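You operate a simulated robot arm through the tools that you are given. There is no shell and no other tool. Be economical: measure what you need, move in short steps, check, and stop when the job is done.

You run a simulated two-armed robot. Do the job below in one go: nothing can be reset, and whatever is moved stays where it is left.

Task
Lift the basket with its cartridge out to the drip tray and drain the bath dry.
Fine: heater off first; drain shut and lid shut at the end.

The check looks at the end state, three seconds after you hand in, the way a careful person would. Anything else that was tipped, shoved, dropped, spilled or broken makes it a failure. A push-on lid holds only when it is set on centred and level and pressed home; a screw cap is set on level and turned clockwise until tight.

Robot
Two 7-joint arms with four-finger grippers on one trunk, on a base that drives. Base frame: it is fixed to the floor where the robot stands at the start and does not move with it; the origin is under the middle of the robot, x ahead of it, y to its left, z up. Lengths are in mm, angles in degrees, forces in N, time in s.
The left shoulder is at the start at [40, 181, 1204], the right one opposite. With the tool pointing down near the work surface each hand reaches from about 100 to 780 mm from the robot's upright axis, wherever it stands, measured 20 degrees to its own side. Places, roughly: drain valve [500, 100, 600]; drip tray [500, 800, 700]; fill valve [300, 600, 600]; heater knob [700, 0, 800]; water bath [600, 300, 600]; water bath lid [600, 400, 900]. Payload 3.67 kg a hand.
Tool frame (each hand has its own): the origin (TCP) lies between the finger pads and is the grasp point; the fingertips stand 28 mm ahead of it; z points along the fingers, y is the line along which they close. Largest opening 112 mm; the body of the gripper starts 73 mm behind the TCP.
Orientation is told as [roll, pitch, yaw] about the base's x, y, z axes, in that order, counted from this pose: with the fingers straight down and closing along the base's y, the tool's x points along the base's -x, its y along +y and its z along -z.

Tools
- The arms move only by the tool step_arm. It takes "left_plan", "right_plan" or both (then of equal length, played together; a hand with none holds still); each is a list of rows, each a list of 7 numbers: the shift along the tool's x, y, z in units of 100 mm (1.0 is 100 mm), then the turn, a rotation vector about the tool's x, y, z in units of 60 degrees (1.0 is 60 degrees), then the opening, from 0 (shut) to 1 (fully open). In form: [[tx, ty, tz, ax, ay, az, hand], ...]. A call has 1 to 12 rows; each row is the pose to reach, as a shift and turn from the pose commanded when the call began, along the tool's axes at that moment. A call with a number of a shift or a turn outside -1 to 1 is refused whole. A row lasts 0.2 s, in which the tool goes at most 50 mm and 8.6 degrees; a call with a longer step from one row to the next is refused whole, and so is a gripper value outside its range. A pose out of reach is approached as far as the arm can. The call stops where the force on the tool passes 40 N (or 10 N more than at its start, if that is more) or the arm is blocked; 0.2 s more then pass. The fingers move at their own pace and stop on an object; they squeeze with about 21 N. The grip force told is the motor's: it shows also when the fingers shut on nothing. Time passes only in rows, and 0.2 s behind the last, so rows that repeat a pose let the fingers close. It gives the time, the measured TCP pose, the force on the tool (base axes), the opening and the grip force at its end, in the units of the frame above (readings bear some noise), with the torque about the TCP (base axes, N m) and any sound that the robot's microphone picked up, and new pictures: "pictures" is both (left out), scene, wrist or none (wrist: the cameras of the hands that moved).
- Cameras (640 x 400 px; columns grow to the right, rows downward): "scene" is now at [95.2, 27.3, 1445]; the picture's right is [0.48, -0.88, 0.00], its down [-0.54, -0.29, -0.79] and it looks along [0.69, 0.37, -0.62] (base axes); focal length 214 px, centre (320, 200). "left" rides on the left gripper at [60, 18, -104] in its tool frame; the picture's right is [-0.29, 0.96, 0.00], its down [-0.80, -0.24, -0.55] and it looks along [-0.53, -0.16, 0.83] (tool axes); focal length 234 px, centre (320, 200). "right" rides on the right gripper at [60, -18, -104] in its tool frame; the picture's right is [0.29, 0.96, 0.00], its down [-0.80, 0.24, -0.55] and it looks along [-0.53, 0.16, 0.83] (tool axes); focal length 234 px, centre (320, 200). There is no depth. A picture from a camera that has moved, and an enlarged one, comes with that camera's place and axes in the base frame and with its lens. The place of the scene camera against the robot may be out by one fixed shift of up to 25 mm in any direction.
- lift_body(by): slides the trunk up (or, below 0, down) by that many mm; the arms and the scene camera ride with it, the base frame stays. It gives what a move gives, with no picture.
- roll_base(legs): drives the robot by 1 to 6 legs, each [ahead, left, turn to the left] in mm, mm and degrees, along the robot's own axes; the way and the turn of a leg run together, so that a leg with both is an arc; at most 1500 mm and 180 degrees a leg. The arms and the cameras ride along, it lands a little off, and it stops where it bumps. It gives what a move gives, and a new picture of the scene camera.
- turn_head(pan, tilt): turns the head with the scene camera to pan (to the left, within 86 degrees either way) and tilt (down, from -29 to 69), counted from straight ahead of the robot. It gives what a move gives, and a new picture of the scene camera.
- enlarge(camera, box): a new picture of the part [left, top, right, bottom] of that camera's present view, enlarged. The clock stands still meanwhile.
- job_done(): hands the job in; it is judged then, once.

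Go step by step. Nothing tells you exact positions but the pictures and the camera data: compare them with the known pose of the tool, close in by small moves and look again before you grip or let go. The budget is 120 turns and 260 pictures, counting those below and the enlarged ones. Unless the task says otherwise, let go and move clear before handing in, and close with one line.

The tools are called by a JSON object that holds its "name" and its "arguments". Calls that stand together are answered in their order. step_arm: Moves the arms, as the interface text tells. Its arguments: {"type":"object","properties":{"left_plan":{"type":"array","items":{"type":"array","items":{"type":"number"}}},"right_plan":{"type":"array","items":{"type":"array","items":{"type":"number"}}},"pictures":{"type":"string","enum":["both","scene","wrist","none"]}},"required":[]} The other tools are called the same way: lift_body (by) slides the trunk up or down; roll_base (legs) drives the base; turn_head (pan, tilt) turns the head that bears the scene camera; enlarge (camera, box) takes an enlarged picture of a part of a camera's view; job_done () hands the job in.

At the start:

```text
time: 0.0
left_position: [497.7, 475.2, 1365.0]
left_tool_rot: [0.0, -0.1, 0.1]
left_contact_force: [-0.8, -0.1, 0.5]
left_torque: [0.03, -0.02, -0.01]
left_gripper_width: 112.1
left_gripper_force: 0.1
right_position: [506.2, 5.3, 1365.7]
right_tool_rot: [0.1, 0.0, 0.0]
right_contact_force: [-0.6, 0.6, -0.2]
right_torque: [0.0, 0.02, -0.01]
right_gripper_width: 112.1
right_gripper_force: 0.0
trunk travel left (down, up): [-325.0, 189.0]
robot x, y, heading: [0.8, 0.5, 0.1]
head pan, tilt: [28.4, 38.1]
```

scene: 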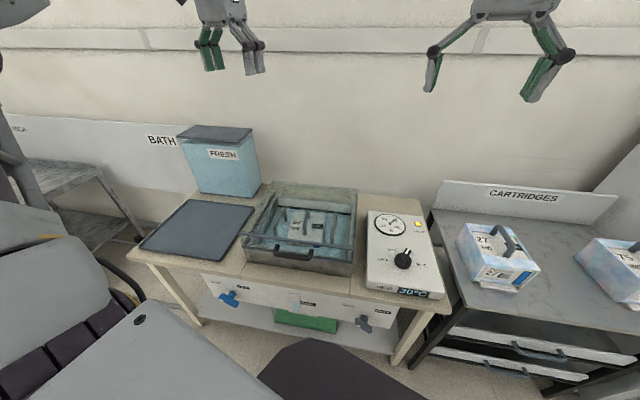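
right: 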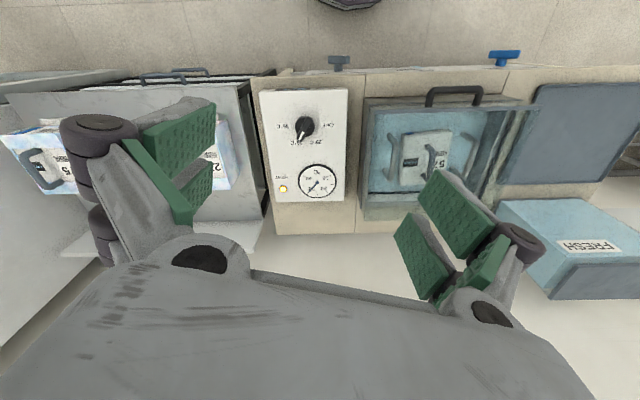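
left: 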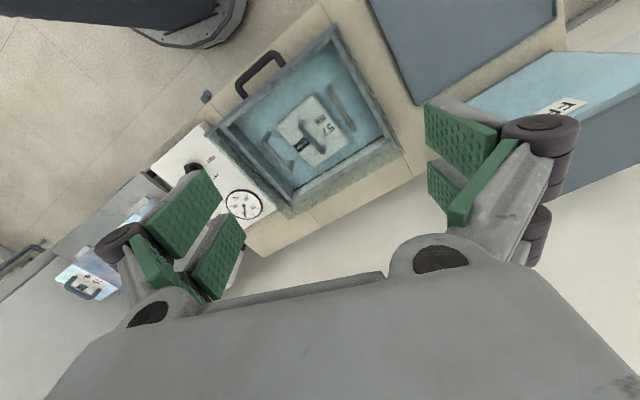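

I see a bench with a bath (basket and cartridge inside), a lid lying to its left, a heater control panel to its right, and two valves on the front. I'll look closer before moving.

{"name": "enlarge", "arguments": {"camera": "scene", "box": [220, 170, 380, 280]}}

{"name": "enlarge", "arguments": {"camera": "scene", "box": [340, 190, 460, 310]}}

{"name": "enlarge", "arguments": {"camera": "scene", "box": [190, 255, 410, 365]}}

{"name": "turn_head", "arguments": {"pan": 65, "tilt": 38}}

```text
3.64 times, centred on (300, 225) of scene
camera zoom: at [95.2, 27.3, 1445.0], right [0.48, -0.88, 0.0], down [-0.54, -0.29, -0.79], along [0.69, 0.37, -0.62], focal length 780 px, centre (393, 109)
```

zoom: 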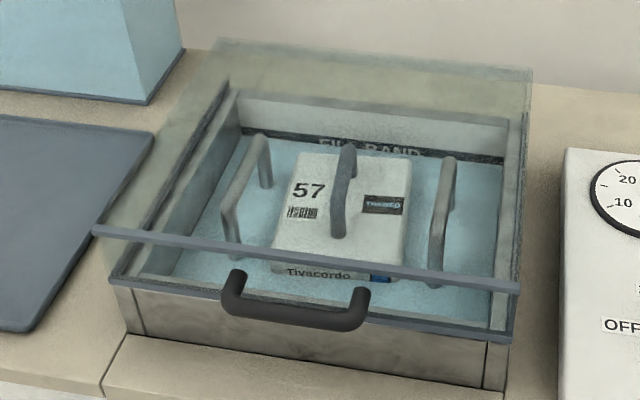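

```text
3.33 times, centred on (400, 250) of scene
camera zoom: at [95.2, 27.3, 1445.0], right [0.48, -0.88, 0.0], down [-0.54, -0.29, -0.79], along [0.69, 0.37, -0.62], focal length 715 px, centre (53, 33)
```

zoom: 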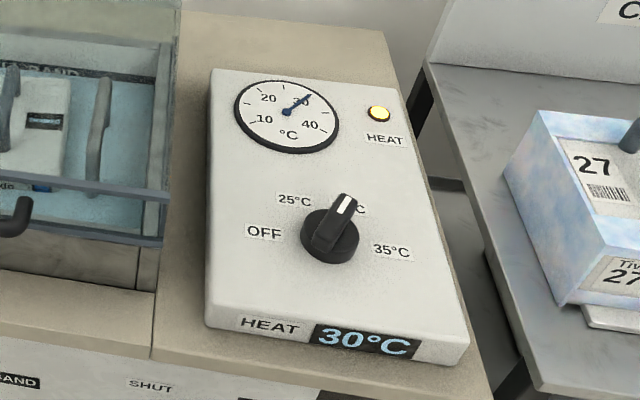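

```text
2.91 times, centred on (300, 310) of scene
camera zoom: at [95.2, 27.3, 1445.0], right [0.48, -0.88, 0.0], down [-0.54, -0.29, -0.79], along [0.69, 0.37, -0.62], focal length 624 px, centre (378, -120)
```

zoom: 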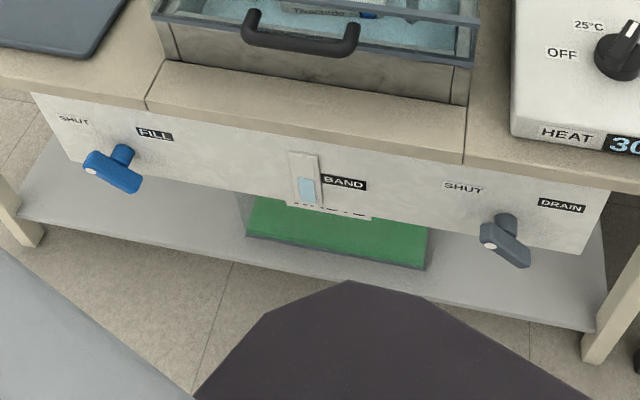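

```text
time: 1.0
left_position: [497.2, 477.5, 1365.7]
left_tool_rot: [0.1, 0.0, 0.0]
left_contact_force: [0.0, -1.4, -0.1]
left_torque: [0.0, -0.01, -0.01]
left_gripper_width: 112.3
left_gripper_force: 0.1
right_position: [507.1, 5.9, 1366.0]
right_tool_rot: [0.1, 0.1, 0.0]
right_contact_force: [-0.4, -0.3, 0.6]
right_torque: [-0.01, 0.02, 0.0]
right_gripper_width: 112.1
right_gripper_force: 0.0
trunk travel left (down, up): [-325.0, 189.0]
robot x, y, heading: [2.0, 0.8, 0.0]
head pan, tilt: [65.0, 38.0]
camera scene: at [55.9, 64.5, 1445.2], right [0.91, -0.42, 0.0], down [-0.26, -0.56, -0.79], along [0.33, 0.71, -0.62], focal length 214 px, centre (320, 200)
```

scene: 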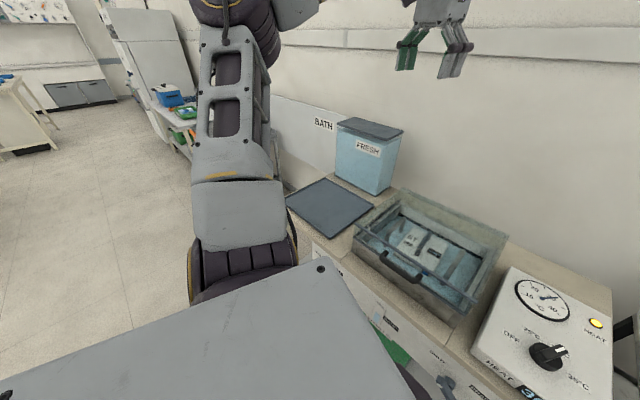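

Grey plate on the left looks like the drip tray (FRESH tank behind it); the bench is turned about 20° to the robot. I'll look closer through the wrist cameras to read the lid.

{"name": "enlarge", "arguments": {"camera": "left", "box": [200, 10, 440, 230]}}

{"name": "enlarge", "arguments": {"camera": "right", "box": [340, 40, 560, 240]}}

{"name": "turn_head", "arguments": {"pan": 20, "tilt": 62}}

```text
1.82 times, centred on (320, 120) of left
camera zoom: at [436.5, 494.7, 1469.8], right [0.29, 0.96, 0.0], down [0.8, -0.24, 0.55], along [0.53, -0.16, -0.83], focal length 426 px, centre (320, 346)
```

zoom: 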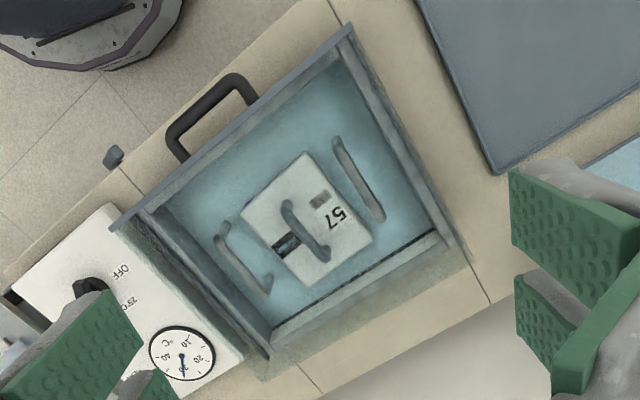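

```text
2.00 times, centred on (450, 140) of right
camera zoom: at [446.6, -13.4, 1469.2], right [-0.29, 0.96, 0.0], down [0.8, 0.24, 0.55], along [0.53, 0.16, -0.83], focal length 468 px, centre (60, 320)
```

zoom: 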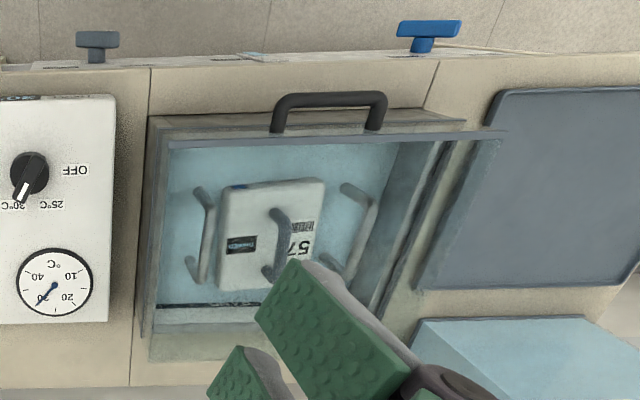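

```text
time: 2.1
left_position: [496.9, 476.5, 1364.4]
left_tool_rot: [0.0, 0.1, 0.1]
left_contact_force: [-0.5, -0.2, -0.4]
left_torque: [0.02, -0.03, 0.0]
left_gripper_width: 112.1
left_gripper_force: 0.2
right_position: [506.1, 5.2, 1366.8]
right_tool_rot: [0.2, 0.0, 0.0]
right_contact_force: [0.4, 0.4, -0.4]
right_torque: [0.0, 0.0, 0.01]
right_gripper_width: 112.0
right_gripper_force: 0.0
trunk travel left (down, up): [-325.0, 189.0]
robot x, y, heading: [-2.5, -0.8, 0.0]
head pan, tilt: [20.0, 62.0]
camera scene: at [79.8, 8.4, 1413.2], right [0.34, -0.94, 0.0], down [-0.83, -0.3, -0.47], along [0.44, 0.16, -0.88], focal length 214 px, centre (320, 200)
```

scene: 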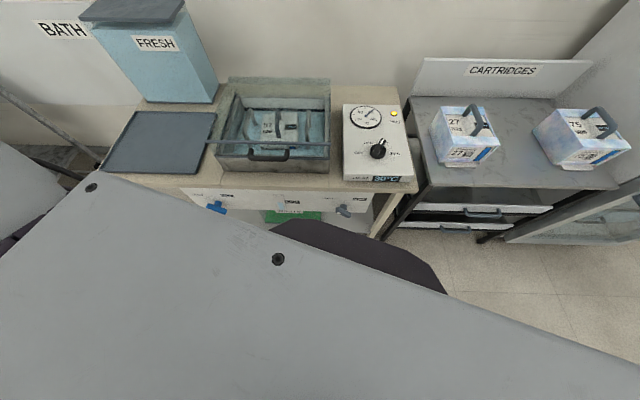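

The clear cover with a black handle seems to sit over the bath. I'll turn the robot square to the bench and look again.

{"name": "roll_base", "arguments": {"legs": [[0, 0, 19.5]]}}

{"name": "turn_head", "arguments": {"pan": 10, "tilt": 45}}

{"name": "enlarge", "arguments": {"camera": "scene", "box": [200, 130, 360, 230]}}

{"name": "enlarge", "arguments": {"camera": "left", "box": [0, 0, 640, 400]}}

{"name": "enlarge", "arguments": {"camera": "right", "box": [0, 0, 640, 400]}}

```text
time: 3.7
left_position: [311.1, 613.8, 1365.3]
left_tool_rot: [0.0, 0.0, 19.4]
left_contact_force: [0.6, -0.2, 0.4]
left_torque: [0.02, -0.02, 0.01]
left_gripper_width: 112.0
left_gripper_force: 0.0
right_position: [475.2, 172.5, 1366.1]
right_tool_rot: [0.1, 0.0, 19.3]
right_contact_force: [0.6, -0.2, 0.6]
right_torque: [0.02, 0.01, 0.01]
right_gripper_width: 111.9
right_gripper_force: 0.0
trunk travel left (down, up): [-325.0, 189.0]
robot x, y, heading: [1.1, -1.5, 19.3]
head pan, tilt: [20.0, 62.0]
camera scene: at [68.0, 33.6, 1413.2], right [0.63, -0.77, 0.0], down [-0.68, -0.56, -0.47], along [0.36, 0.3, -0.88], focal length 214 px, centre (320, 200)
```

scene: 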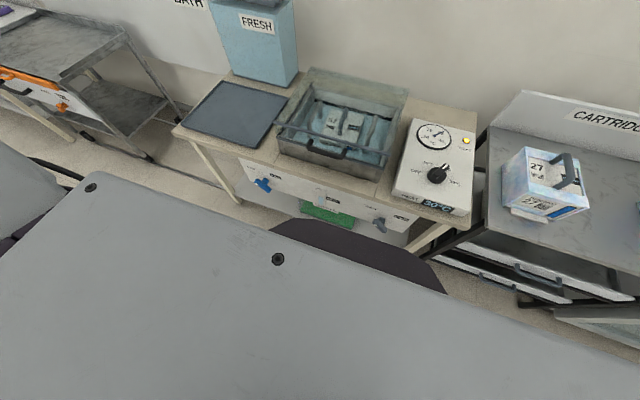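

```text
time: 4.5
left_position: [311.2, 613.8, 1365.5]
left_tool_rot: [0.0, 0.0, 19.4]
left_contact_force: [-0.3, 0.4, 0.8]
left_torque: [-0.02, 0.04, -0.02]
left_gripper_width: 111.9
left_gripper_force: 0.1
right_position: [475.9, 172.5, 1365.7]
right_tool_rot: [0.2, -0.1, 19.3]
right_contact_force: [0.5, 0.0, -0.1]
right_torque: [0.01, 0.0, -0.01]
right_gripper_width: 112.1
right_gripper_force: 0.0
trunk travel left (down, up): [-325.0, 189.0]
robot x, y, heading: [1.2, -0.6, 19.4]
head pan, tilt: [10.0, 45.0]
camera scene: at [88.8, 33.0, 1434.9], right [0.49, -0.87, 0.0], down [-0.62, -0.35, -0.71], along [0.62, 0.35, -0.71], focal length 214 px, centre (320, 200)
```

scene: 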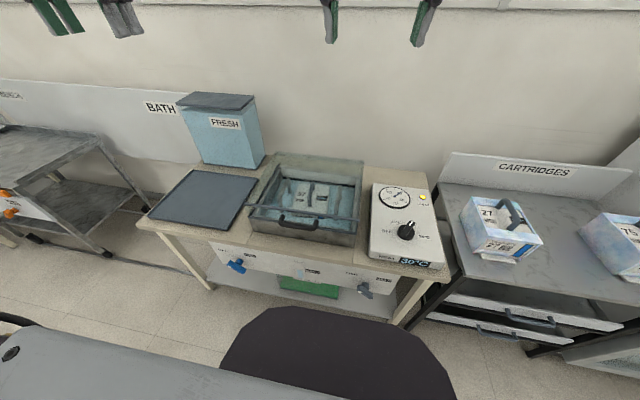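

```text
4.00 times, centred on (280, 180) of scene
camera zoom: at [88.8, 33.0, 1434.9], right [0.49, -0.87, 0.0], down [-0.62, -0.35, -0.71], along [0.62, 0.35, -0.71], focal length 858 px, centre (480, 280)
```

zoom: 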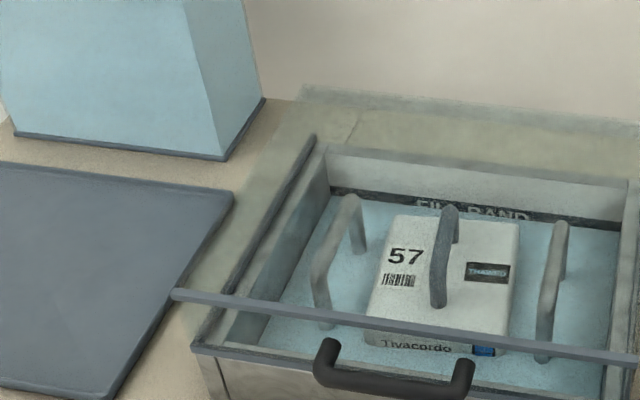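

```text
1.00 times, centred on (320, 200) of left (not enlarged: the box is as wide or as high as the picture)
camera zoom: at [248.1, 611.5, 1469.7], right [-0.05, 1.0, 0.0], down [0.83, 0.04, 0.55], along [0.55, 0.03, -0.83], focal length 234 px, centre (320, 200)
```

zoom: 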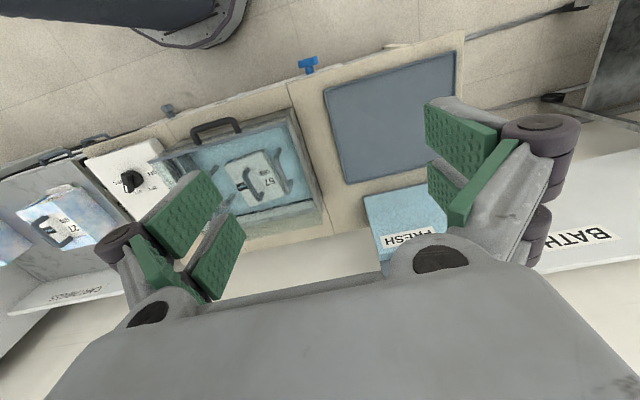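

```text
1.00 times, centred on (320, 200) of right (not enlarged: the box is as wide or as high as the picture)
camera zoom: at [425.6, 135.3, 1469.3], right [-0.59, 0.81, 0.0], down [0.67, 0.49, 0.55], along [0.45, 0.33, -0.83], focal length 234 px, centre (320, 200)
```

zoom: 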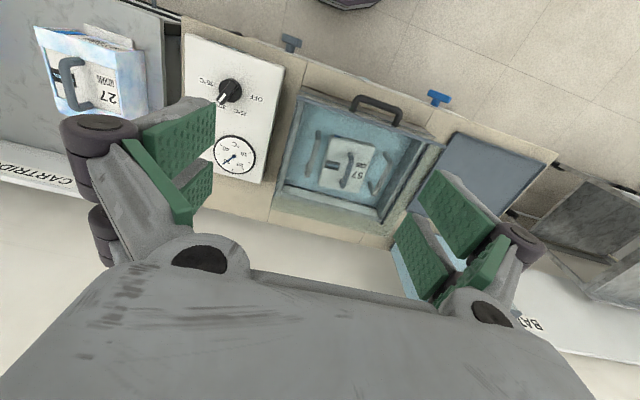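

The knob is at about (645, 5, 808), and its pointer looks roughly 30° right of bench-forward. I'll lower the trunk and bring the right hand over it.

{"name": "lift_body", "arguments": {"by": -200}}

{"name": "step_arm", "arguments": {"right_plan": [[-0.25, -0.4, 0.2, 0, 0, 0.12, 1], [-0.5, -0.8, 0.4, 0, 0, 0.24, 1], [-0.75, -1, 0.6, 0, 0, 0.36, 1], [-1, -1, 0.9, 0, 0, 0.48, 1]], "pictures": "both"}}

```text
time: 6.7
left_position: [311.3, 613.3, 1166.0]
left_tool_rot: [0.0, 0.1, 19.3]
left_contact_force: [0.4, 0.1, 0.2]
left_torque: [0.0, 0.0, 0.0]
left_gripper_width: 112.3
left_gripper_force: 0.1
right_position: [476.1, 171.7, 1167.4]
right_tool_rot: [0.0, -0.2, 19.3]
right_contact_force: [-0.4, 0.0, 0.7]
right_torque: [-0.01, 0.01, -0.01]
right_gripper_width: 112.1
right_gripper_force: 0.1
trunk travel left (down, up): [-125.0, 389.0]
robot x, y, heading: [-1.2, 2.8, 19.1]
head pan, tilt: [10.0, 45.0]
```

```text
refused: row 1 steps farther than a row can; nothing moved
```

The first step was slightly too long; I'll resend with smaller rows.

{"name": "step_arm", "arguments": {"right_plan": [[-0.25, -0.25, 0.2, 0, 0, 0.12, 1], [-0.5, -0.5, 0.4, 0, 0, 0.24, 1], [-0.75, -0.75, 0.6, 0, 0, 0.36, 1], [-1, -1, 0.8, 0, 0, 0.48, 1]], "pictures": "wrist"}}

```text
time: 7.7
left_position: [312.8, 613.1, 1166.0]
left_tool_rot: [0.0, 0.2, 19.5]
left_contact_force: [0.2, -0.4, -0.4]
left_torque: [0.02, 0.0, -0.02]
left_gripper_width: 112.0
left_gripper_force: 0.1
right_position: [604.0, 109.9, 1086.8]
right_tool_rot: [0.2, 0.1, -9.6]
right_contact_force: [-0.9, 0.0, -0.6]
right_torque: [0.03, 0.0, 0.01]
right_gripper_width: 111.9
right_gripper_force: 0.0
trunk travel left (down, up): [-125.0, 389.0]
robot x, y, heading: [0.5, -0.2, 19.3]
head pan, tilt: [10.0, 45.0]
camera right: at [542.0, 102.2, 1189.4], right [-0.12, 0.99, 0.0], down [0.83, 0.1, 0.55], along [0.55, 0.07, -0.83], focal length 234 px, centre (320, 200)
```

right: 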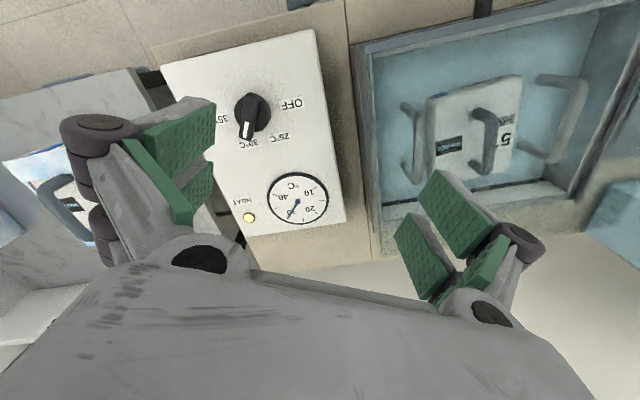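

{"name": "enlarge", "arguments": {"camera": "right", "box": [200, 70, 320, 170]}}

{"name": "step_arm", "arguments": {"right_plan": [[-0.2, -0.4, 0.1, 0, 0, 0, 1], [-0.4, -0.8, 0.25, 0, 0, 0, 1], [-0.53, -0.96, 0.65, 0, 0, 0, 0.8], [-0.53, -0.96, 1, 0, 0, 0, 0.6]], "pictures": "wrist"}}

```text
4.00 times, centred on (260, 120) of right
camera zoom: at [542.0, 102.2, 1189.4], right [-0.12, 0.99, 0.0], down [0.83, 0.1, 0.55], along [0.55, 0.07, -0.83], focal length 937 px, centre (560, 520)
```

zoom: 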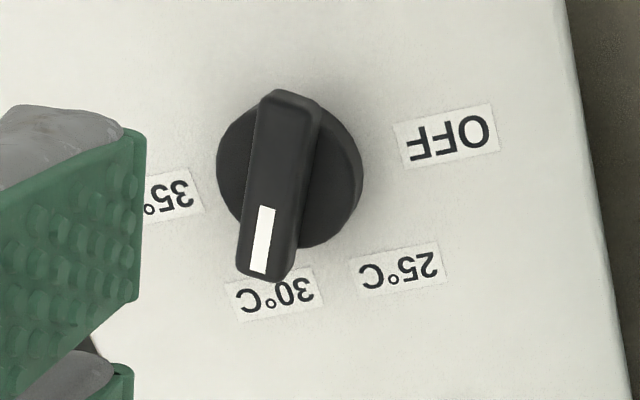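

```text
time: 8.7
left_position: [310.5, 614.2, 1166.4]
left_tool_rot: [0.0, 0.0, 19.4]
left_contact_force: [-0.6, 0.4, -0.8]
left_torque: [0.0, -0.03, 0.02]
left_gripper_width: 112.1
left_gripper_force: 0.0
right_position: [640.7, 5.2, 985.7]
right_tool_rot: [0.2, 0.1, -9.6]
right_contact_force: [-0.9, 0.5, -0.2]
right_torque: [0.01, -0.03, 0.0]
right_gripper_width: 67.1
right_gripper_force: 0.1
trunk travel left (down, up): [-125.0, 389.0]
robot x, y, heading: [1.4, -2.0, 19.5]
head pan, tilt: [10.0, 45.0]
camera right: at [577.9, -2.9, 1088.5], right [-0.13, 0.99, 0.0], down [0.83, 0.1, 0.55], along [0.55, 0.07, -0.83], focal length 234 px, centre (320, 200)
```

right: 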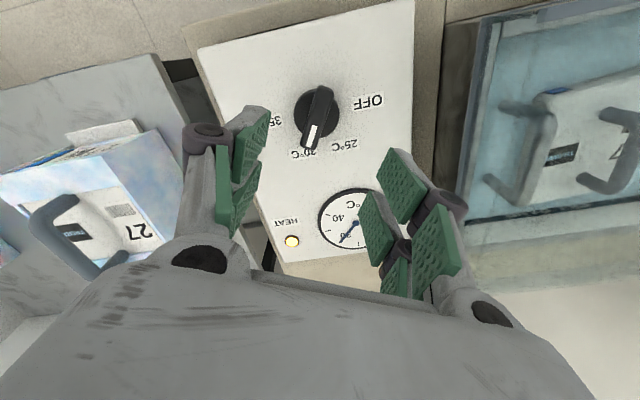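

Knob at about (643, 6), blade top z≈820, panel z≈778. I'll descend onto the blade.

{"name": "step_arm", "arguments": {"right_plan": [[-0.02, 0.01, 0.35, 0, 0, 0, 0.6], [-0.02, 0.01, 0.7, 0, 0, 0, 0.6], [-0.02, 0.01, 1, 0, 0, 0, 0.6]], "pictures": "none"}}

{"name": "step_arm", "arguments": {"right_plan": [[0, 0, 0.3, 0, 0, 0, 0.5], [0, 0, 0.45, 0, 0, 0, 0.5], [0, 0, 0.45, 0, 0, 0, 0.5]], "pictures": "wrist"}}

```text
time: 9.5
left_position: [312.3, 613.9, 1165.1]
left_tool_rot: [-0.1, 0.0, 19.4]
left_contact_force: [0.0, 0.3, -0.3]
left_torque: [0.02, 0.08, 0.0]
left_gripper_width: 111.9
left_gripper_force: 0.0
right_position: [643.4, 8.7, 886.2]
right_tool_rot: [0.0, 0.0, -9.5]
right_contact_force: [0.2, 0.7, 0.6]
right_torque: [0.0, 0.02, -0.01]
right_gripper_width: 67.0
right_gripper_force: 0.2
trunk travel left (down, up): [-125.0, 389.0]
robot x, y, heading: [5.9, 4.0, 19.0]
head pan, tilt: [10.0, 45.0]
```

```text
time: 10.3
left_position: [311.4, 612.7, 1166.9]
left_tool_rot: [0.1, 0.1, 19.4]
left_contact_force: [0.6, 0.1, -1.0]
left_torque: [0.01, 0.02, 0.01]
left_gripper_width: 112.0
left_gripper_force: 0.1
right_position: [643.2, 9.2, 841.2]
right_tool_rot: [0.0, 0.0, -9.4]
right_contact_force: [0.7, 0.4, -0.4]
right_torque: [0.0, 0.01, 0.0]
right_gripper_width: 56.2
right_gripper_force: 0.2
trunk travel left (down, up): [-125.0, 389.0]
robot x, y, heading: [-0.0, 2.0, 19.2]
head pan, tilt: [10.0, 45.0]
camera right: at [579.7, 0.8, 945.3], right [-0.13, 0.99, 0.0], down [0.83, 0.1, 0.55], along [0.55, 0.07, -0.83], focal length 234 px, centre (320, 200)
```

right: 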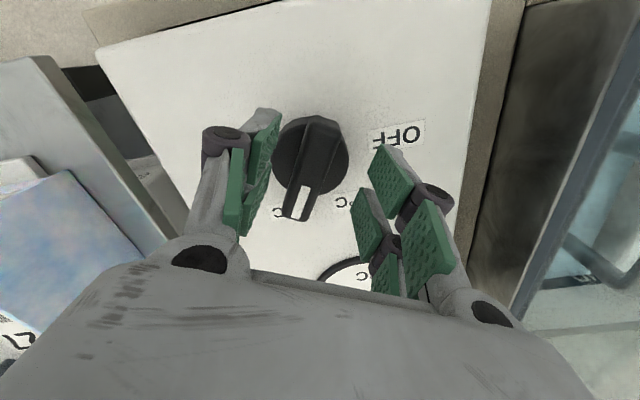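

{"name": "step_arm", "arguments": {"right_plan": [[0, -0.04, 0.06, 0, 0, 0, 0.4], [0, -0.04, 0.13, 0, 0, 0, 0.3], [0, -0.04, 0.13, 0, 0, 0, 0], [0, -0.04, 0.13, 0, 0, 0, 0], [0, -0.04, 0.13, 0, 0, 0, 0]], "pictures": "wrist"}}

```text
time: 11.5
left_position: [311.5, 613.3, 1165.6]
left_tool_rot: [0.0, -0.1, 19.4]
left_contact_force: [0.4, -0.5, 0.7]
left_torque: [-0.03, -0.02, 0.01]
left_gripper_width: 112.1
left_gripper_force: 0.0
right_position: [641.2, 4.5, 827.4]
right_tool_rot: [0.1, 0.0, -9.5]
right_contact_force: [0.8, 1.7, -0.2]
right_torque: [0.11, 0.13, -0.02]
right_gripper_width: 20.8
right_gripper_force: 45.3
trunk travel left (down, up): [-125.0, 389.0]
robot x, y, heading: [-2.3, 4.3, 19.4]
head pan, tilt: [10.0, 45.0]
camera right: at [579.1, -3.4, 931.6], right [-0.13, 0.99, 0.0], down [0.83, 0.1, 0.55], along [0.55, 0.07, -0.83], focal length 234 px, centre (320, 200)
```

right: 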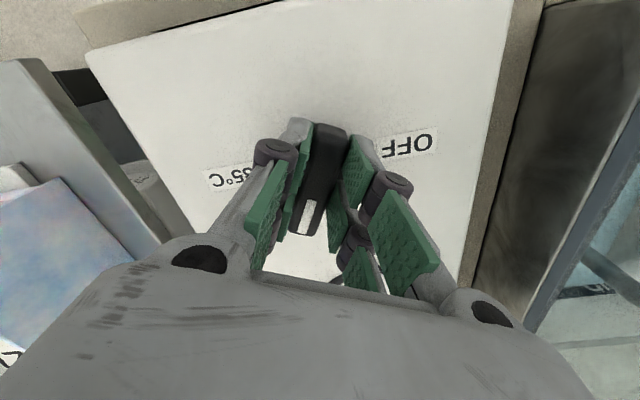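

Gripped the knob blade (20.8 mm). I'll turn it counter-clockwise toward OFF, first 58°.

{"name": "step_arm", "arguments": {"right_plan": [[0, 0, 0, 0, 0, -0.13, 0], [0, 0, 0, 0, 0, -0.26, 0], [0, 0, 0, 0, 0, -0.39, 0], [0, 0, 0, 0, 0, -0.52, 0], [0, 0, 0, 0, 0, -0.65, 0], [0, 0, 0, 0, 0, -0.78, 0], [0, 0, 0, 0, 0, -0.91, 0], [0, 0, 0, 0, 0, -1, 0]], "pictures": "both"}}

```text
time: 12.8
left_position: [312.4, 612.3, 1166.1]
left_tool_rot: [-0.1, 0.0, 19.2]
left_contact_force: [0.4, -0.6, -0.3]
left_torque: [-0.04, 0.0, 0.05]
left_gripper_width: 112.1
left_gripper_force: 0.0
right_position: [642.7, -2.9, 827.9]
right_tool_rot: [-0.5, 0.1, 32.9]
right_contact_force: [-4.6, -10.7, 4.0]
right_torque: [-0.15, 0.07, -0.1]
right_gripper_width: 21.1
right_gripper_force: 45.0
trunk travel left (down, up): [-125.0, 389.0]
robot x, y, heading: [3.4, -0.6, 18.8]
head pan, tilt: [10.0, 45.0]
stopped in row 6 (right hand): the force on the tool passed its limit at 42 N (the readings are from after the stop); the commanded pose is now the measured one
camera scene: at [87.9, 32.2, 1235.4], right [0.49, -0.87, 0.0], down [-0.62, -0.35, -0.71], along [0.62, 0.34, -0.71], focal length 214 px, centre (320, 200)
camera right: at [602.1, -49.7, 932.0], right [-0.76, 0.65, -0.01], down [0.54, 0.64, 0.55], along [0.36, 0.41, -0.84], focal length 234 px, centre (320, 200)
```

scene: 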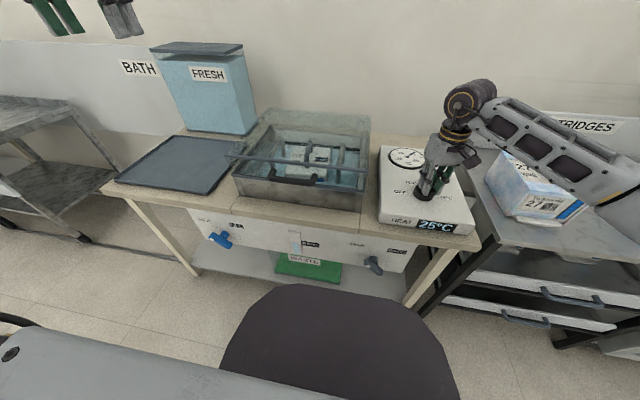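
right: 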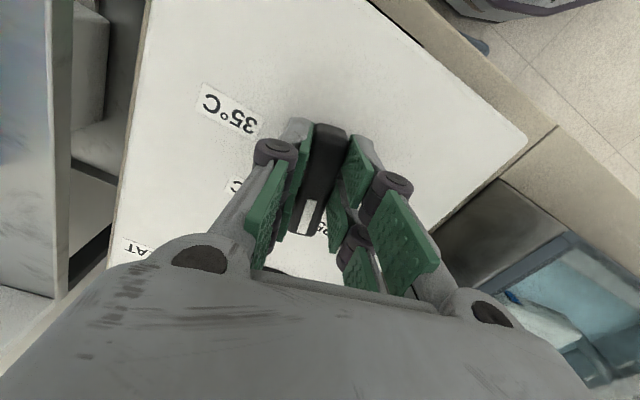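

The display now reads 25 °C; the knob axis lies a little ahead of my grip (≈650, 3). I'll continue turning along the corrected arc.

{"name": "step_arm", "arguments": {"right_plan": [[-0.003, -0.01, 0, 0, 0, -0.11, 0], [-0.006, -0.02, 0, 0, 0, -0.22, 0], [-0.01, -0.031, 0, 0, 0, -0.333, 0], [-0.016, -0.04, 0, 0, 0, -0.445, 0], [-0.022, -0.05, 0, 0, 0, -0.555, 0], [-0.028, -0.058, 0, 0, 0, -0.667, 0], [-0.037, -0.064, 0, 0, 0, -0.78, 0], [-0.046, -0.07, 0, 0, 0, -0.89, 0], [-0.055, -0.076, 0, 0, 0, -1, 0]], "pictures": "both"}}

```text
time: 14.6
left_position: [312.1, 611.9, 1166.6]
left_tool_rot: [-0.1, 0.1, 19.1]
left_contact_force: [-0.6, 0.3, 0.3]
left_torque: [-0.04, -0.04, 0.0]
left_gripper_width: 112.1
left_gripper_force: 0.0
right_position: [646.7, -3.3, 828.0]
right_tool_rot: [-2.7, -1.0, 57.5]
right_contact_force: [2.3, -10.1, -1.8]
right_torque: [0.88, 0.36, -0.1]
right_gripper_width: 21.2
right_gripper_force: 44.4
right hand out of reach, approached as far as the arm can: row 4, 5, 6, 7, 8, 9
trunk travel left (down, up): [-125.0, 389.0]
robot x, y, heading: [-0.9, -0.3, 19.2]
head pan, tilt: [10.0, 45.0]
stopped in row 9 (right hand): the force on the tool passed its limit at 87 N (the readings are from after the stop); the commanded pose is now the measured one
camera scene: at [88.5, 31.8, 1235.4], right [0.49, -0.87, 0.0], down [-0.62, -0.34, -0.71], along [0.62, 0.34, -0.71], focal length 214 px, centre (320, 200)
camera right: at [624.8, -62.9, 931.1], right [-0.96, 0.27, -0.05], down [0.2, 0.81, 0.55], along [0.19, 0.52, -0.83], focal length 234 px, centre (320, 200)
```

scene: 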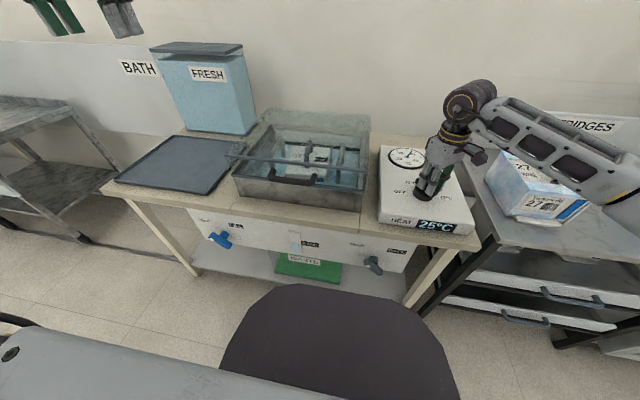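
right: 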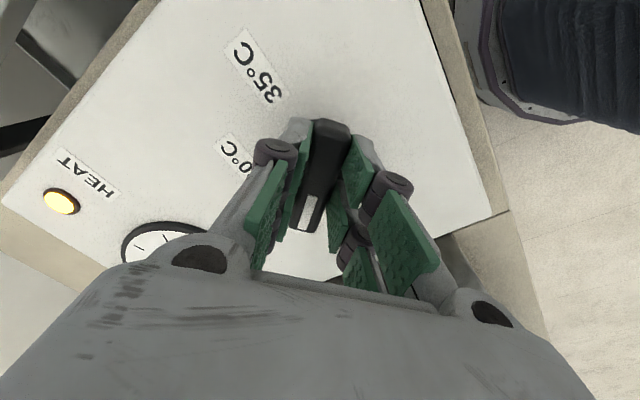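

The wrist is at its limit, so I'll let go, rise, spin the hand half a turn the other way, and re-grip.

{"name": "step_arm", "arguments": {"right_plan": [[0, 0, 0, 0, 0, 0, 0.5], [0, 0, 0, 0, 0, 0, 0.5], [0, 0, -0.3, 0, 0, 0, 0.5], [0, 0, -0.7, 0, 0, 0.13, 0.5], [0, 0, -0.7, 0, 0, 0.26, 0.5], [0, 0, -0.7, 0, 0, 0.39, 0.5], [0, 0, -0.7, 0, 0, 0.52, 0.5], [0, 0, -0.7, 0, 0, 0.65, 0.5], [0, 0, -0.7, 0, 0, 0.78, 0.5], [0, 0, -0.7, 0, 0, 0.9, 0.5], [0, 0, -0.7, 0, 0, 1, 0.5]], "pictures": "none"}}

{"name": "step_arm", "arguments": {"right_plan": [[0, 0, 0, 0, 0, 0.14, 0.5], [0, 0, 0, 0, 0, 0.28, 0.5], [0, 0, 0, 0, 0, 0.42, 0.5], [0, 0, 0, 0, 0, 0.56, 0.5], [0, 0, 0, 0, 0, 0.7, 0.5], [0, 0, 0, 0, 0, 0.84, 0.5], [0, 0, 0, 0, 0, 0.98, 0.5]], "pictures": "none"}}

{"name": "step_arm", "arguments": {"right_plan": [[0, 0, 0, 0, 0, 0.14, 0.5], [0, 0, 0, 0, 0, 0.28, 0.5], [0, 0, 0, 0, 0, 0.42, 0.5], [0, 0, 0, 0, 0, 0.56, 0.5], [0, 0, 0, 0, 0, 0.7, 0.5], [0, 0, 0, 0, 0, 0.84, 0.5], [0, 0, 0, 0, 0, 0.98, 0.5]], "pictures": "both"}}

```text
time: 17.0
left_position: [312.2, 611.7, 1165.8]
left_tool_rot: [0.1, -0.1, 19.4]
left_contact_force: [0.0, 0.2, -0.9]
left_torque: [-0.03, -0.02, 0.01]
left_gripper_width: 112.3
left_gripper_force: 0.0
right_position: [643.3, 0.4, 897.4]
right_tool_rot: [-0.4, -2.8, -2.4]
right_contact_force: [0.5, -0.9, 0.2]
right_torque: [-0.01, 0.0, 0.0]
right_gripper_width: 56.0
right_gripper_force: 0.1
trunk travel left (down, up): [-125.0, 389.0]
robot x, y, heading: [1.3, -2.3, 19.1]
head pan, tilt: [10.0, 45.0]
```

```text
time: 18.6
left_position: [312.3, 612.2, 1167.2]
left_tool_rot: [0.0, 0.0, 19.3]
left_contact_force: [0.0, 0.0, 0.3]
left_torque: [-0.01, 0.01, -0.03]
left_gripper_width: 111.8
left_gripper_force: 0.0
right_position: [643.4, -0.4, 897.4]
right_tool_rot: [2.2, -1.8, -61.3]
right_contact_force: [0.4, 0.3, -0.2]
right_torque: [0.0, 0.0, 0.0]
right_gripper_width: 56.0
right_gripper_force: 0.1
trunk travel left (down, up): [-125.0, 389.0]
robot x, y, heading: [2.8, -1.2, 19.2]
head pan, tilt: [10.0, 45.0]
```

```text
time: 20.2
left_position: [311.9, 611.7, 1166.7]
left_tool_rot: [0.0, -0.1, 19.2]
left_contact_force: [0.2, 0.4, 1.0]
left_torque: [0.0, 0.0, -0.03]
left_gripper_width: 112.2
left_gripper_force: 0.1
right_position: [643.0, -0.4, 897.8]
right_tool_rot: [2.6, 0.9, -120.0]
right_contact_force: [-0.1, 1.2, -0.7]
right_torque: [0.04, -0.01, 0.0]
right_gripper_width: 55.8
right_gripper_force: 0.1
trunk travel left (down, up): [-125.0, 389.0]
robot x, y, heading: [-1.5, 0.1, 19.0]
head pan, tilt: [10.0, 45.0]
camera scene: at [89.1, 32.0, 1235.4], right [0.49, -0.87, 0.0], down [-0.62, -0.35, -0.71], along [0.62, 0.34, -0.71], focal length 214 px, centre (320, 200)
camera right: at [652.7, 60.9, 1001.0], right [0.97, -0.23, 0.05], down [-0.22, -0.8, 0.55], along [-0.09, -0.55, -0.83], focal length 234 px, centre (320, 200)
```

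scene: 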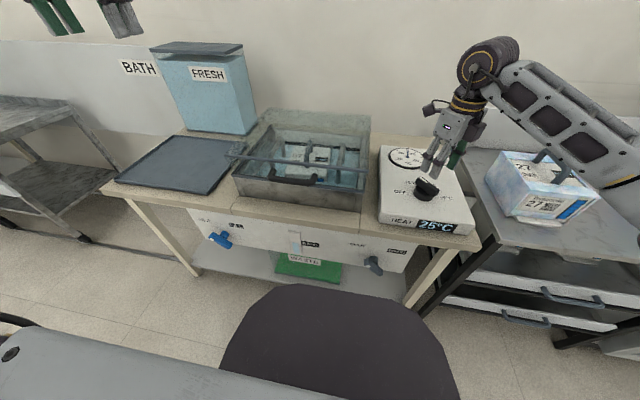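
right: 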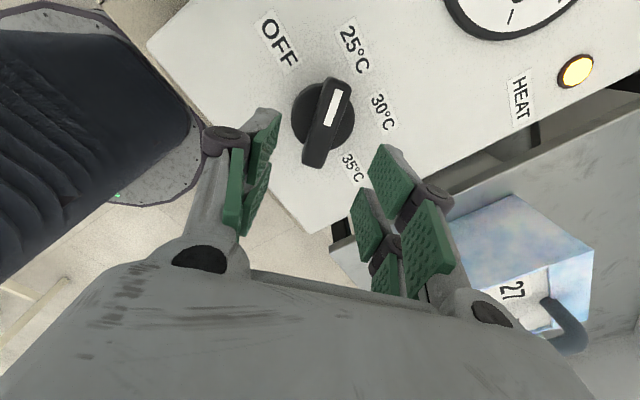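

The pointer is aligned with the fingers again; I'll level the hand, descend and re-grip around (647, 6).

{"name": "step_arm", "arguments": {"right_plan": [[0.075, 0, 0.2, -0.035, -0.03, 0, 0.5], [0.075, 0, 0.45, -0.035, -0.03, 0, 0.5], [0.075, 0, 0.69, -0.035, -0.03, 0, 0.4], [0.075, 0, 0.69, -0.035, -0.03, 0, 0], [0.075, 0, 0.69, -0.035, -0.03, 0, 0], [0.075, 0, 0.69, -0.035, -0.03, 0, 0]], "pictures": "wrist"}}

```text
time: 21.6
left_position: [313.4, 612.5, 1166.3]
left_tool_rot: [0.0, 0.0, 19.3]
left_contact_force: [0.8, 0.3, 0.6]
left_torque: [0.0, -0.01, -0.02]
left_gripper_width: 112.1
left_gripper_force: 0.0
right_position: [651.1, 4.7, 828.6]
right_tool_rot: [4.7, -0.8, -120.2]
right_contact_force: [10.4, -0.5, -0.4]
right_torque: [0.54, -0.09, 0.01]
right_gripper_width: 21.7
right_gripper_force: 45.3
trunk travel left (down, up): [-125.0, 389.0]
robot x, y, heading: [-2.3, -5.8, 19.1]
head pan, tilt: [10.0, 45.0]
camera right: at [658.8, 70.4, 929.1], right [0.97, -0.23, 0.07], down [-0.23, -0.78, 0.58], along [-0.07, -0.58, -0.81], focal length 234 px, centre (320, 200)
```

right: 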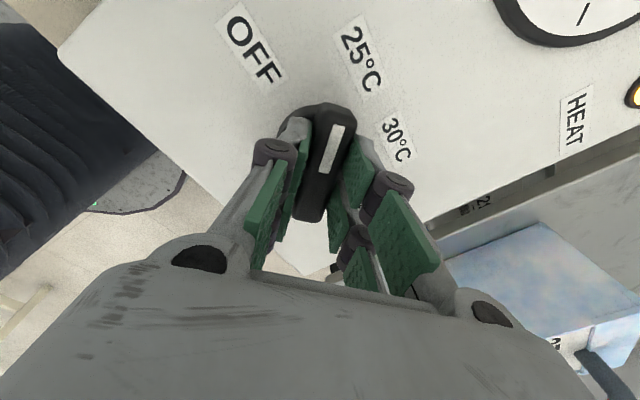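

Gripped. I'll turn another ~52° while levelling the small tilt.

{"name": "step_arm", "arguments": {"right_plan": [[0, 0, 0, 0.03, 0, -0.1, 0], [0, 0, 0, 0.06, 0.0, -0.2, 0], [0, 0, 0, 0.075, 0.0, -0.3, 0], [0, 0, 0, 0.075, 0.0, -0.4, 0], [0, 0, 0, 0.075, 0.0, -0.5, 0], [0, 0, 0, 0.075, 0.0, -0.6, 0], [0, 0, 0, 0.075, 0.0, -0.7, 0], [0, 0, 0, 0.075, 0.0, -0.8, 0], [0, 0, 0, 0.075, 0.0, -0.88, 0]], "pictures": "both"}}

```text
time: 23.6
left_position: [313.9, 612.9, 1166.2]
left_tool_rot: [0.1, 0.0, 19.3]
left_contact_force: [0.0, 0.9, -0.8]
left_torque: [-0.03, 0.02, -0.03]
left_gripper_width: 111.9
left_gripper_force: 0.1
right_position: [652.2, 4.8, 828.3]
right_tool_rot: [-1.6, -2.5, -67.4]
right_contact_force: [27.6, -0.4, 10.8]
right_torque: [0.1, -1.04, -2.64]
right_gripper_width: 22.7
right_gripper_force: 44.8
trunk travel left (down, up): [-125.0, 389.0]
robot x, y, heading: [4.9, -1.3, 19.3]
head pan, tilt: [10.0, 45.0]
camera scene: at [90.7, 32.1, 1235.3], right [0.49, -0.87, 0.0], down [-0.62, -0.35, -0.71], along [0.62, 0.34, -0.71], focal length 214 px, centre (320, 200)
camera right: at [613.9, 57.8, 930.0], right [0.77, 0.63, -0.04], down [0.53, -0.62, 0.58], along [0.34, -0.47, -0.81], focal length 234 px, centre (320, 200)
```

scene: 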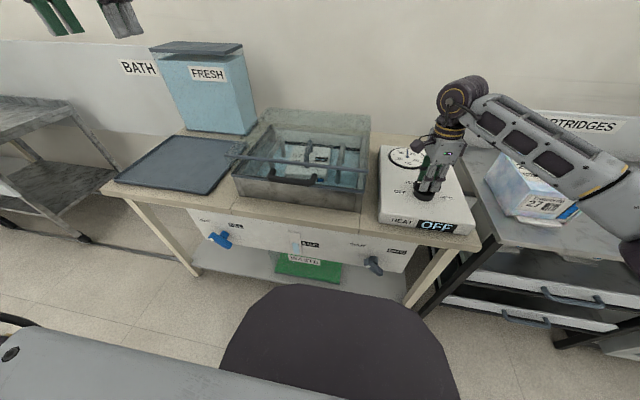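
right: 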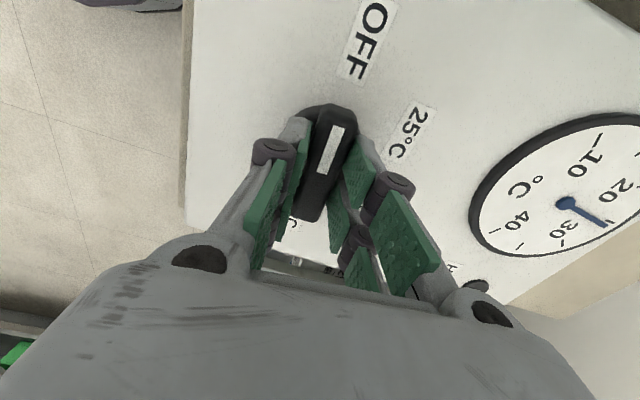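

The display reads OFF. I'll release, rise, and level/unwind the hand.

{"name": "step_arm", "arguments": {"right_plan": [[0, 0, 0, 0, 0, 0, 0.5], [0, 0, 0, 0, 0, 0, 0.5], [0, 0, -0.3, 0, 0, 0, 0.5], [0, 0, -0.7, -0.03, 0.04, -0.13, 0.5], [0, 0, -1, -0.03, 0.04, -0.26, 0.5], [0, 0, -1, -0.03, 0.04, -0.39, 0.5], [0, 0, -1, -0.03, 0.04, -0.52, 0.5], [0, 0, -1, -0.03, 0.04, -0.65, 0.5], [0, 0, -1, -0.03, 0.04, -0.78, 0.5], [0, 0, -1, -0.03, 0.04, -0.9, 0.5], [0, 0, -1, -0.03, 0.04, -1, 0.5]], "pictures": "both"}}

{"name": "turn_head", "arguments": {"pan": 0, "tilt": 55}}

{"name": "enlarge", "arguments": {"camera": "scene", "box": [100, 180, 420, 290]}}

```text
time: 26.0
left_position: [313.6, 613.2, 1166.2]
left_tool_rot: [-0.1, 0.1, 19.3]
left_contact_force: [0.1, -0.4, -0.1]
left_torque: [-0.02, -0.03, 0.0]
left_gripper_width: 112.5
left_gripper_force: 0.0
right_position: [651.1, 10.4, 929.2]
right_tool_rot: [-0.3, 1.5, -7.3]
right_contact_force: [-0.9, -0.3, 0.8]
right_torque: [0.0, 0.0, 0.01]
right_gripper_width: 56.1
right_gripper_force: 0.1
trunk travel left (down, up): [-125.0, 389.0]
robot x, y, heading: [5.4, -0.2, 19.1]
head pan, tilt: [10.0, 45.0]
camera scene: at [89.1, 32.0, 1235.4], right [0.49, -0.87, 0.0], down [-0.62, -0.35, -0.71], along [0.62, 0.34, -0.71], focal length 214 px, centre (320, 200)
camera right: at [592.6, -0.3, 1033.9], right [-0.17, 0.99, 0.0], down [0.83, 0.14, 0.53], along [0.52, 0.09, -0.85], focal length 234 px, centre (320, 200)
```

scene: 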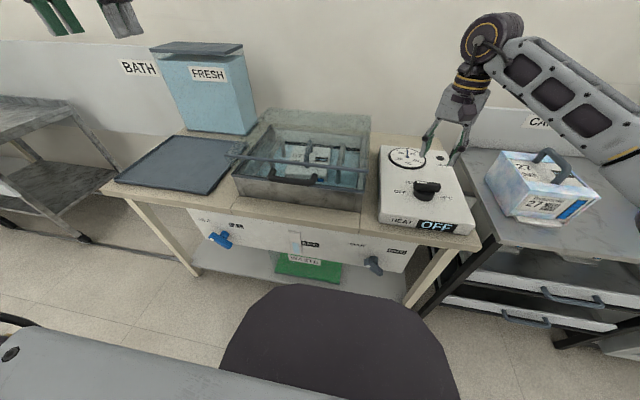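
right: 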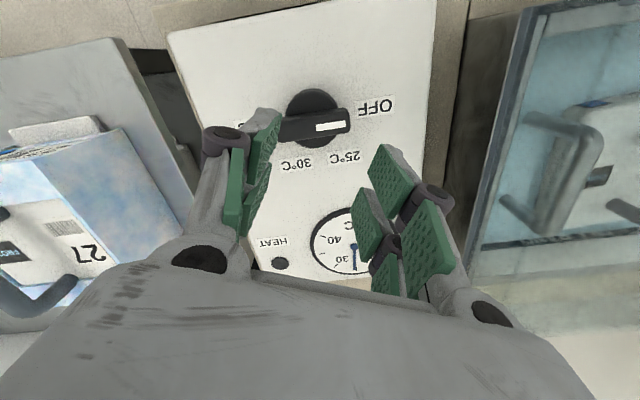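

```text
time: 26.8
left_position: [312.5, 613.2, 1166.7]
left_tool_rot: [0.0, 0.0, 19.2]
left_contact_force: [0.4, 0.2, 0.0]
left_torque: [-0.03, 0.01, 0.02]
left_gripper_width: 112.0
left_gripper_force: 0.1
right_position: [650.4, 11.5, 929.1]
right_tool_rot: [-0.4, 1.4, -7.3]
right_contact_force: [0.9, -0.6, 0.2]
right_torque: [0.0, 0.01, 0.0]
right_gripper_width: 56.1
right_gripper_force: 0.0
trunk travel left (down, up): [-125.0, 389.0]
robot x, y, heading: [1.6, 0.2, 19.3]
head pan, tilt: [0.0, 55.0]
camera scene: at [86.2, 16.1, 1222.0], right [0.33, -0.94, 0.0], down [-0.77, -0.27, -0.57], along [0.54, 0.19, -0.82], focal length 214 px, centre (320, 200)
```

scene: 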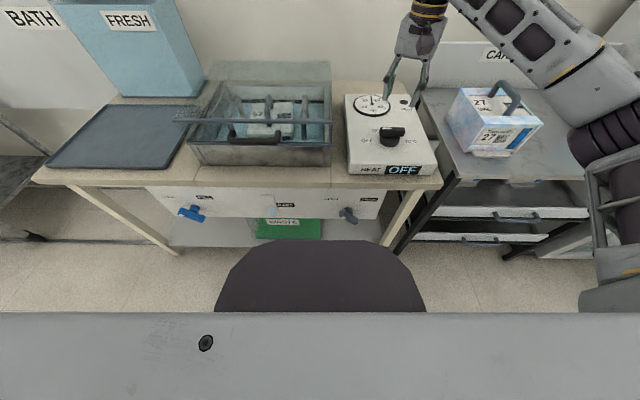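

```text
2.00 times, centred on (260, 235) of scene
camera zoom: at [86.2, 16.1, 1222.0], right [0.33, -0.94, 0.0], down [-0.77, -0.27, -0.57], along [0.54, 0.19, -0.82], focal length 429 px, centre (440, 130)
```

zoom: 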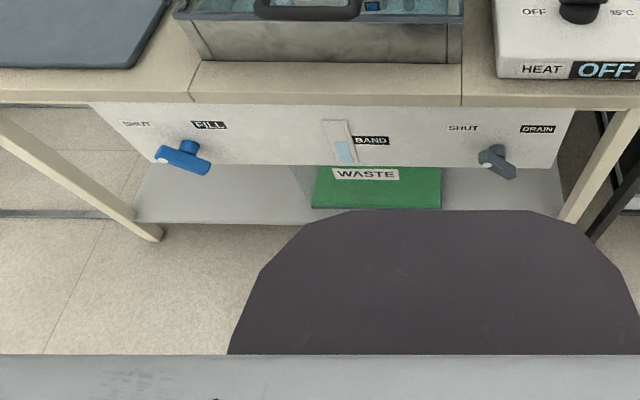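

Heater is off and its lamp is out. Next the drain valve: I'll back the robot off to make room for a forward-pointing hand, lower the trunk, and start bringing the right hand around.

{"name": "roll_base", "arguments": {"legs": [[-250, 0, 0]]}}

{"name": "step_arm", "arguments": {"right_plan": [[0.2, 0.1, 0.2, 0, 0, -0.11, 0.5], [0.4, 0.25, 0.4, 0, 0, -0.22, 0.5], [0.6, 0.4, 0.6, 0, 0, -0.33, 0.5], [0.8, 0.5, 0.8, 0, 0, -0.44, 0.5], [1, 0.56, 1, 0, 0, -0.44, 0.5]], "pictures": "wrist"}}

```text
time: 28.6
left_position: [81.2, 531.8, 1166.9]
left_tool_rot: [0.0, -0.1, 19.3]
left_contact_force: [0.0, 0.1, -0.4]
left_torque: [0.0, -0.03, 0.01]
left_gripper_width: 112.2
left_gripper_force: 0.1
right_position: [420.7, -69.5, 930.1]
right_tool_rot: [-0.3, 1.4, -7.3]
right_contact_force: [-0.2, 0.2, -0.5]
right_torque: [0.02, -0.01, -0.02]
right_gripper_width: 55.8
right_gripper_force: 0.0
trunk travel left (down, up): [-125.0, 389.0]
robot x, y, heading: [-228.5, -80.9, 19.2]
head pan, tilt: [0.0, 55.0]
camera scene: at [-145.1, -64.5, 1222.0], right [0.33, -0.94, 0.0], down [-0.77, -0.27, -0.57], along [0.54, 0.19, -0.82], focal length 214 px, centre (320, 200)
```

scene: 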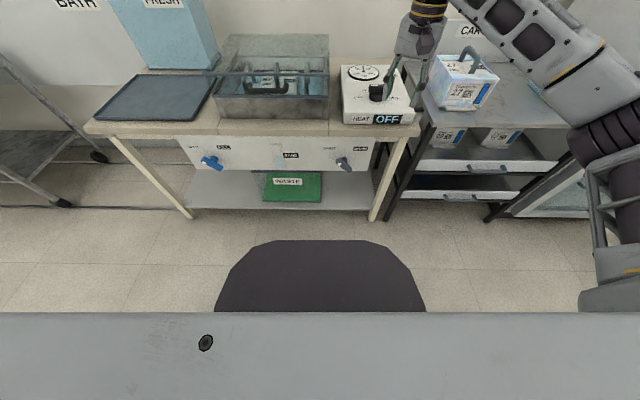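

```text
time: 29.8
left_position: [82.5, 532.8, 1165.7]
left_tool_rot: [-0.1, 0.0, 19.3]
left_contact_force: [0.9, 0.0, 0.8]
left_torque: [0.0, -0.01, -0.01]
left_gripper_width: 112.0
left_gripper_force: 0.0
right_position: [328.1, -1.2, 829.3]
right_tool_rot: [0.3, 1.4, 19.2]
right_contact_force: [0.6, 0.2, -0.8]
right_torque: [0.03, 0.0, 0.01]
right_gripper_width: 56.2
right_gripper_force: 0.1
trunk travel left (down, up): [-125.0, 389.0]
robot x, y, heading: [-229.7, -81.2, 19.3]
head pan, tilt: [0.0, 55.0]
camera right: at [280.0, -38.7, 934.4], right [-0.59, 0.81, 0.01], down [0.69, 0.49, 0.54], along [0.43, 0.32, -0.84], focal length 234 px, centre (320, 200)
```

right: 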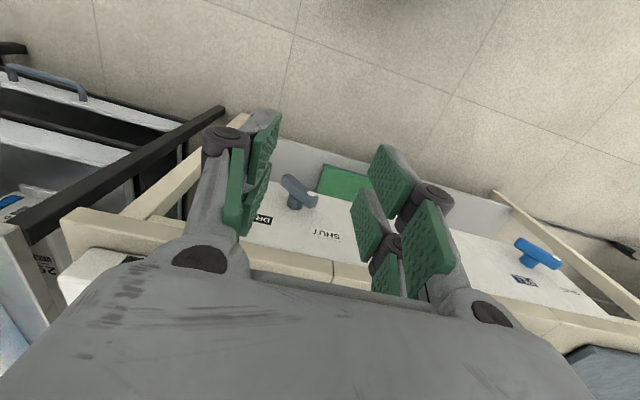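

{"name": "enlarge", "arguments": {"camera": "right", "box": [230, 150, 370, 250]}}

{"name": "step_arm", "arguments": {"right_plan": [[0.1, 0, 0.2, 0, -0.13, 0, 0.5], [0.2, 0, 0.4, 0, -0.26, 0, 0.5], [0.3, 0, 0.6, 0, -0.39, 0, 0.5], [0.4, 0, 0.8, 0, -0.52, 0, 0.5], [0.5, 0, 1, 0, -0.65, 0, 0.5], [0.5, 0, 1, 0, -0.78, 0, 0.5], [0.5, 0, 1, 0, -0.9, 0, 0.5], [0.5, 0, 1, 0, -1, 0, 0.5]], "pictures": "both"}}

```text
4.00 times, centred on (300, 200) of right
camera zoom: at [280.0, -38.7, 934.4], right [-0.59, 0.81, 0.01], down [0.69, 0.49, 0.54], along [0.43, 0.32, -0.84], focal length 937 px, centre (400, 200)
```

zoom: 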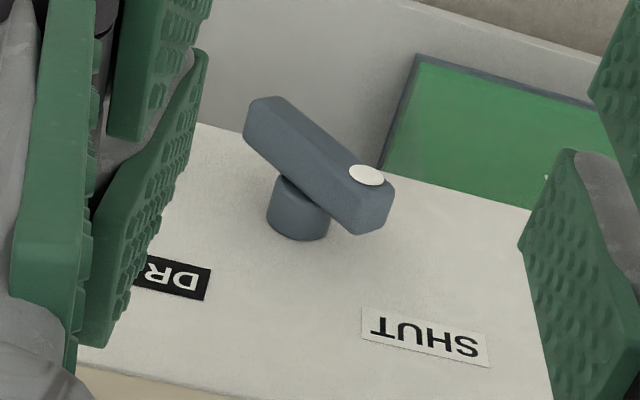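

```text
time: 31.8
left_position: [83.3, 530.9, 1166.9]
left_tool_rot: [0.0, 0.1, 19.2]
left_contact_force: [0.2, 0.0, 0.0]
left_torque: [0.03, 0.01, -0.01]
left_gripper_width: 111.9
left_gripper_force: 0.1
right_position: [222.8, -5.1, 681.1]
right_tool_rot: [8.3, -49.9, 13.2]
right_contact_force: [-0.6, 0.8, 0.4]
right_torque: [0.04, -0.05, 0.01]
right_gripper_width: 56.1
right_gripper_force: 0.0
trunk travel left (down, up): [-125.0, 389.0]
robot x, y, heading: [-231.2, -82.7, 19.2]
head pan, tilt: [0.0, 55.0]
stopped in row 8 (right hand): the arm was blocked; the commanded pose is now the measured one
camera scene: at [-143.6, -66.2, 1222.0], right [0.33, -0.94, 0.0], down [-0.77, -0.27, -0.57], along [0.54, 0.19, -0.82], focal length 214 px, centre (320, 200)
camera right: at [117.2, -63.9, 699.1], right [-0.5, 0.86, -0.13], down [0.03, 0.17, 0.99], along [0.87, 0.49, -0.11], focal length 234 px, centre (320, 200)
```

scene: 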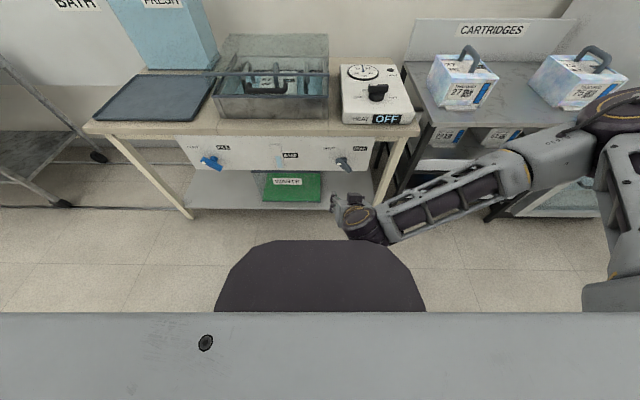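
right: 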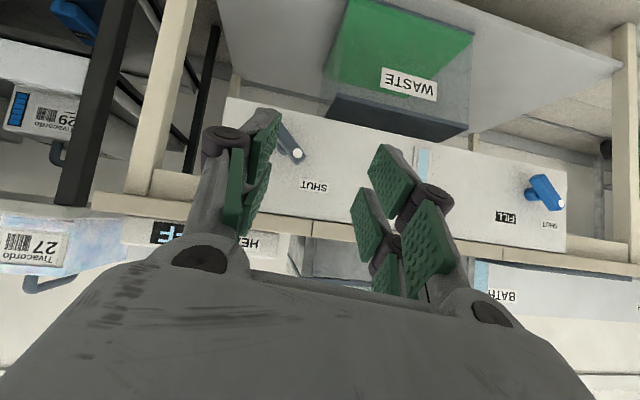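

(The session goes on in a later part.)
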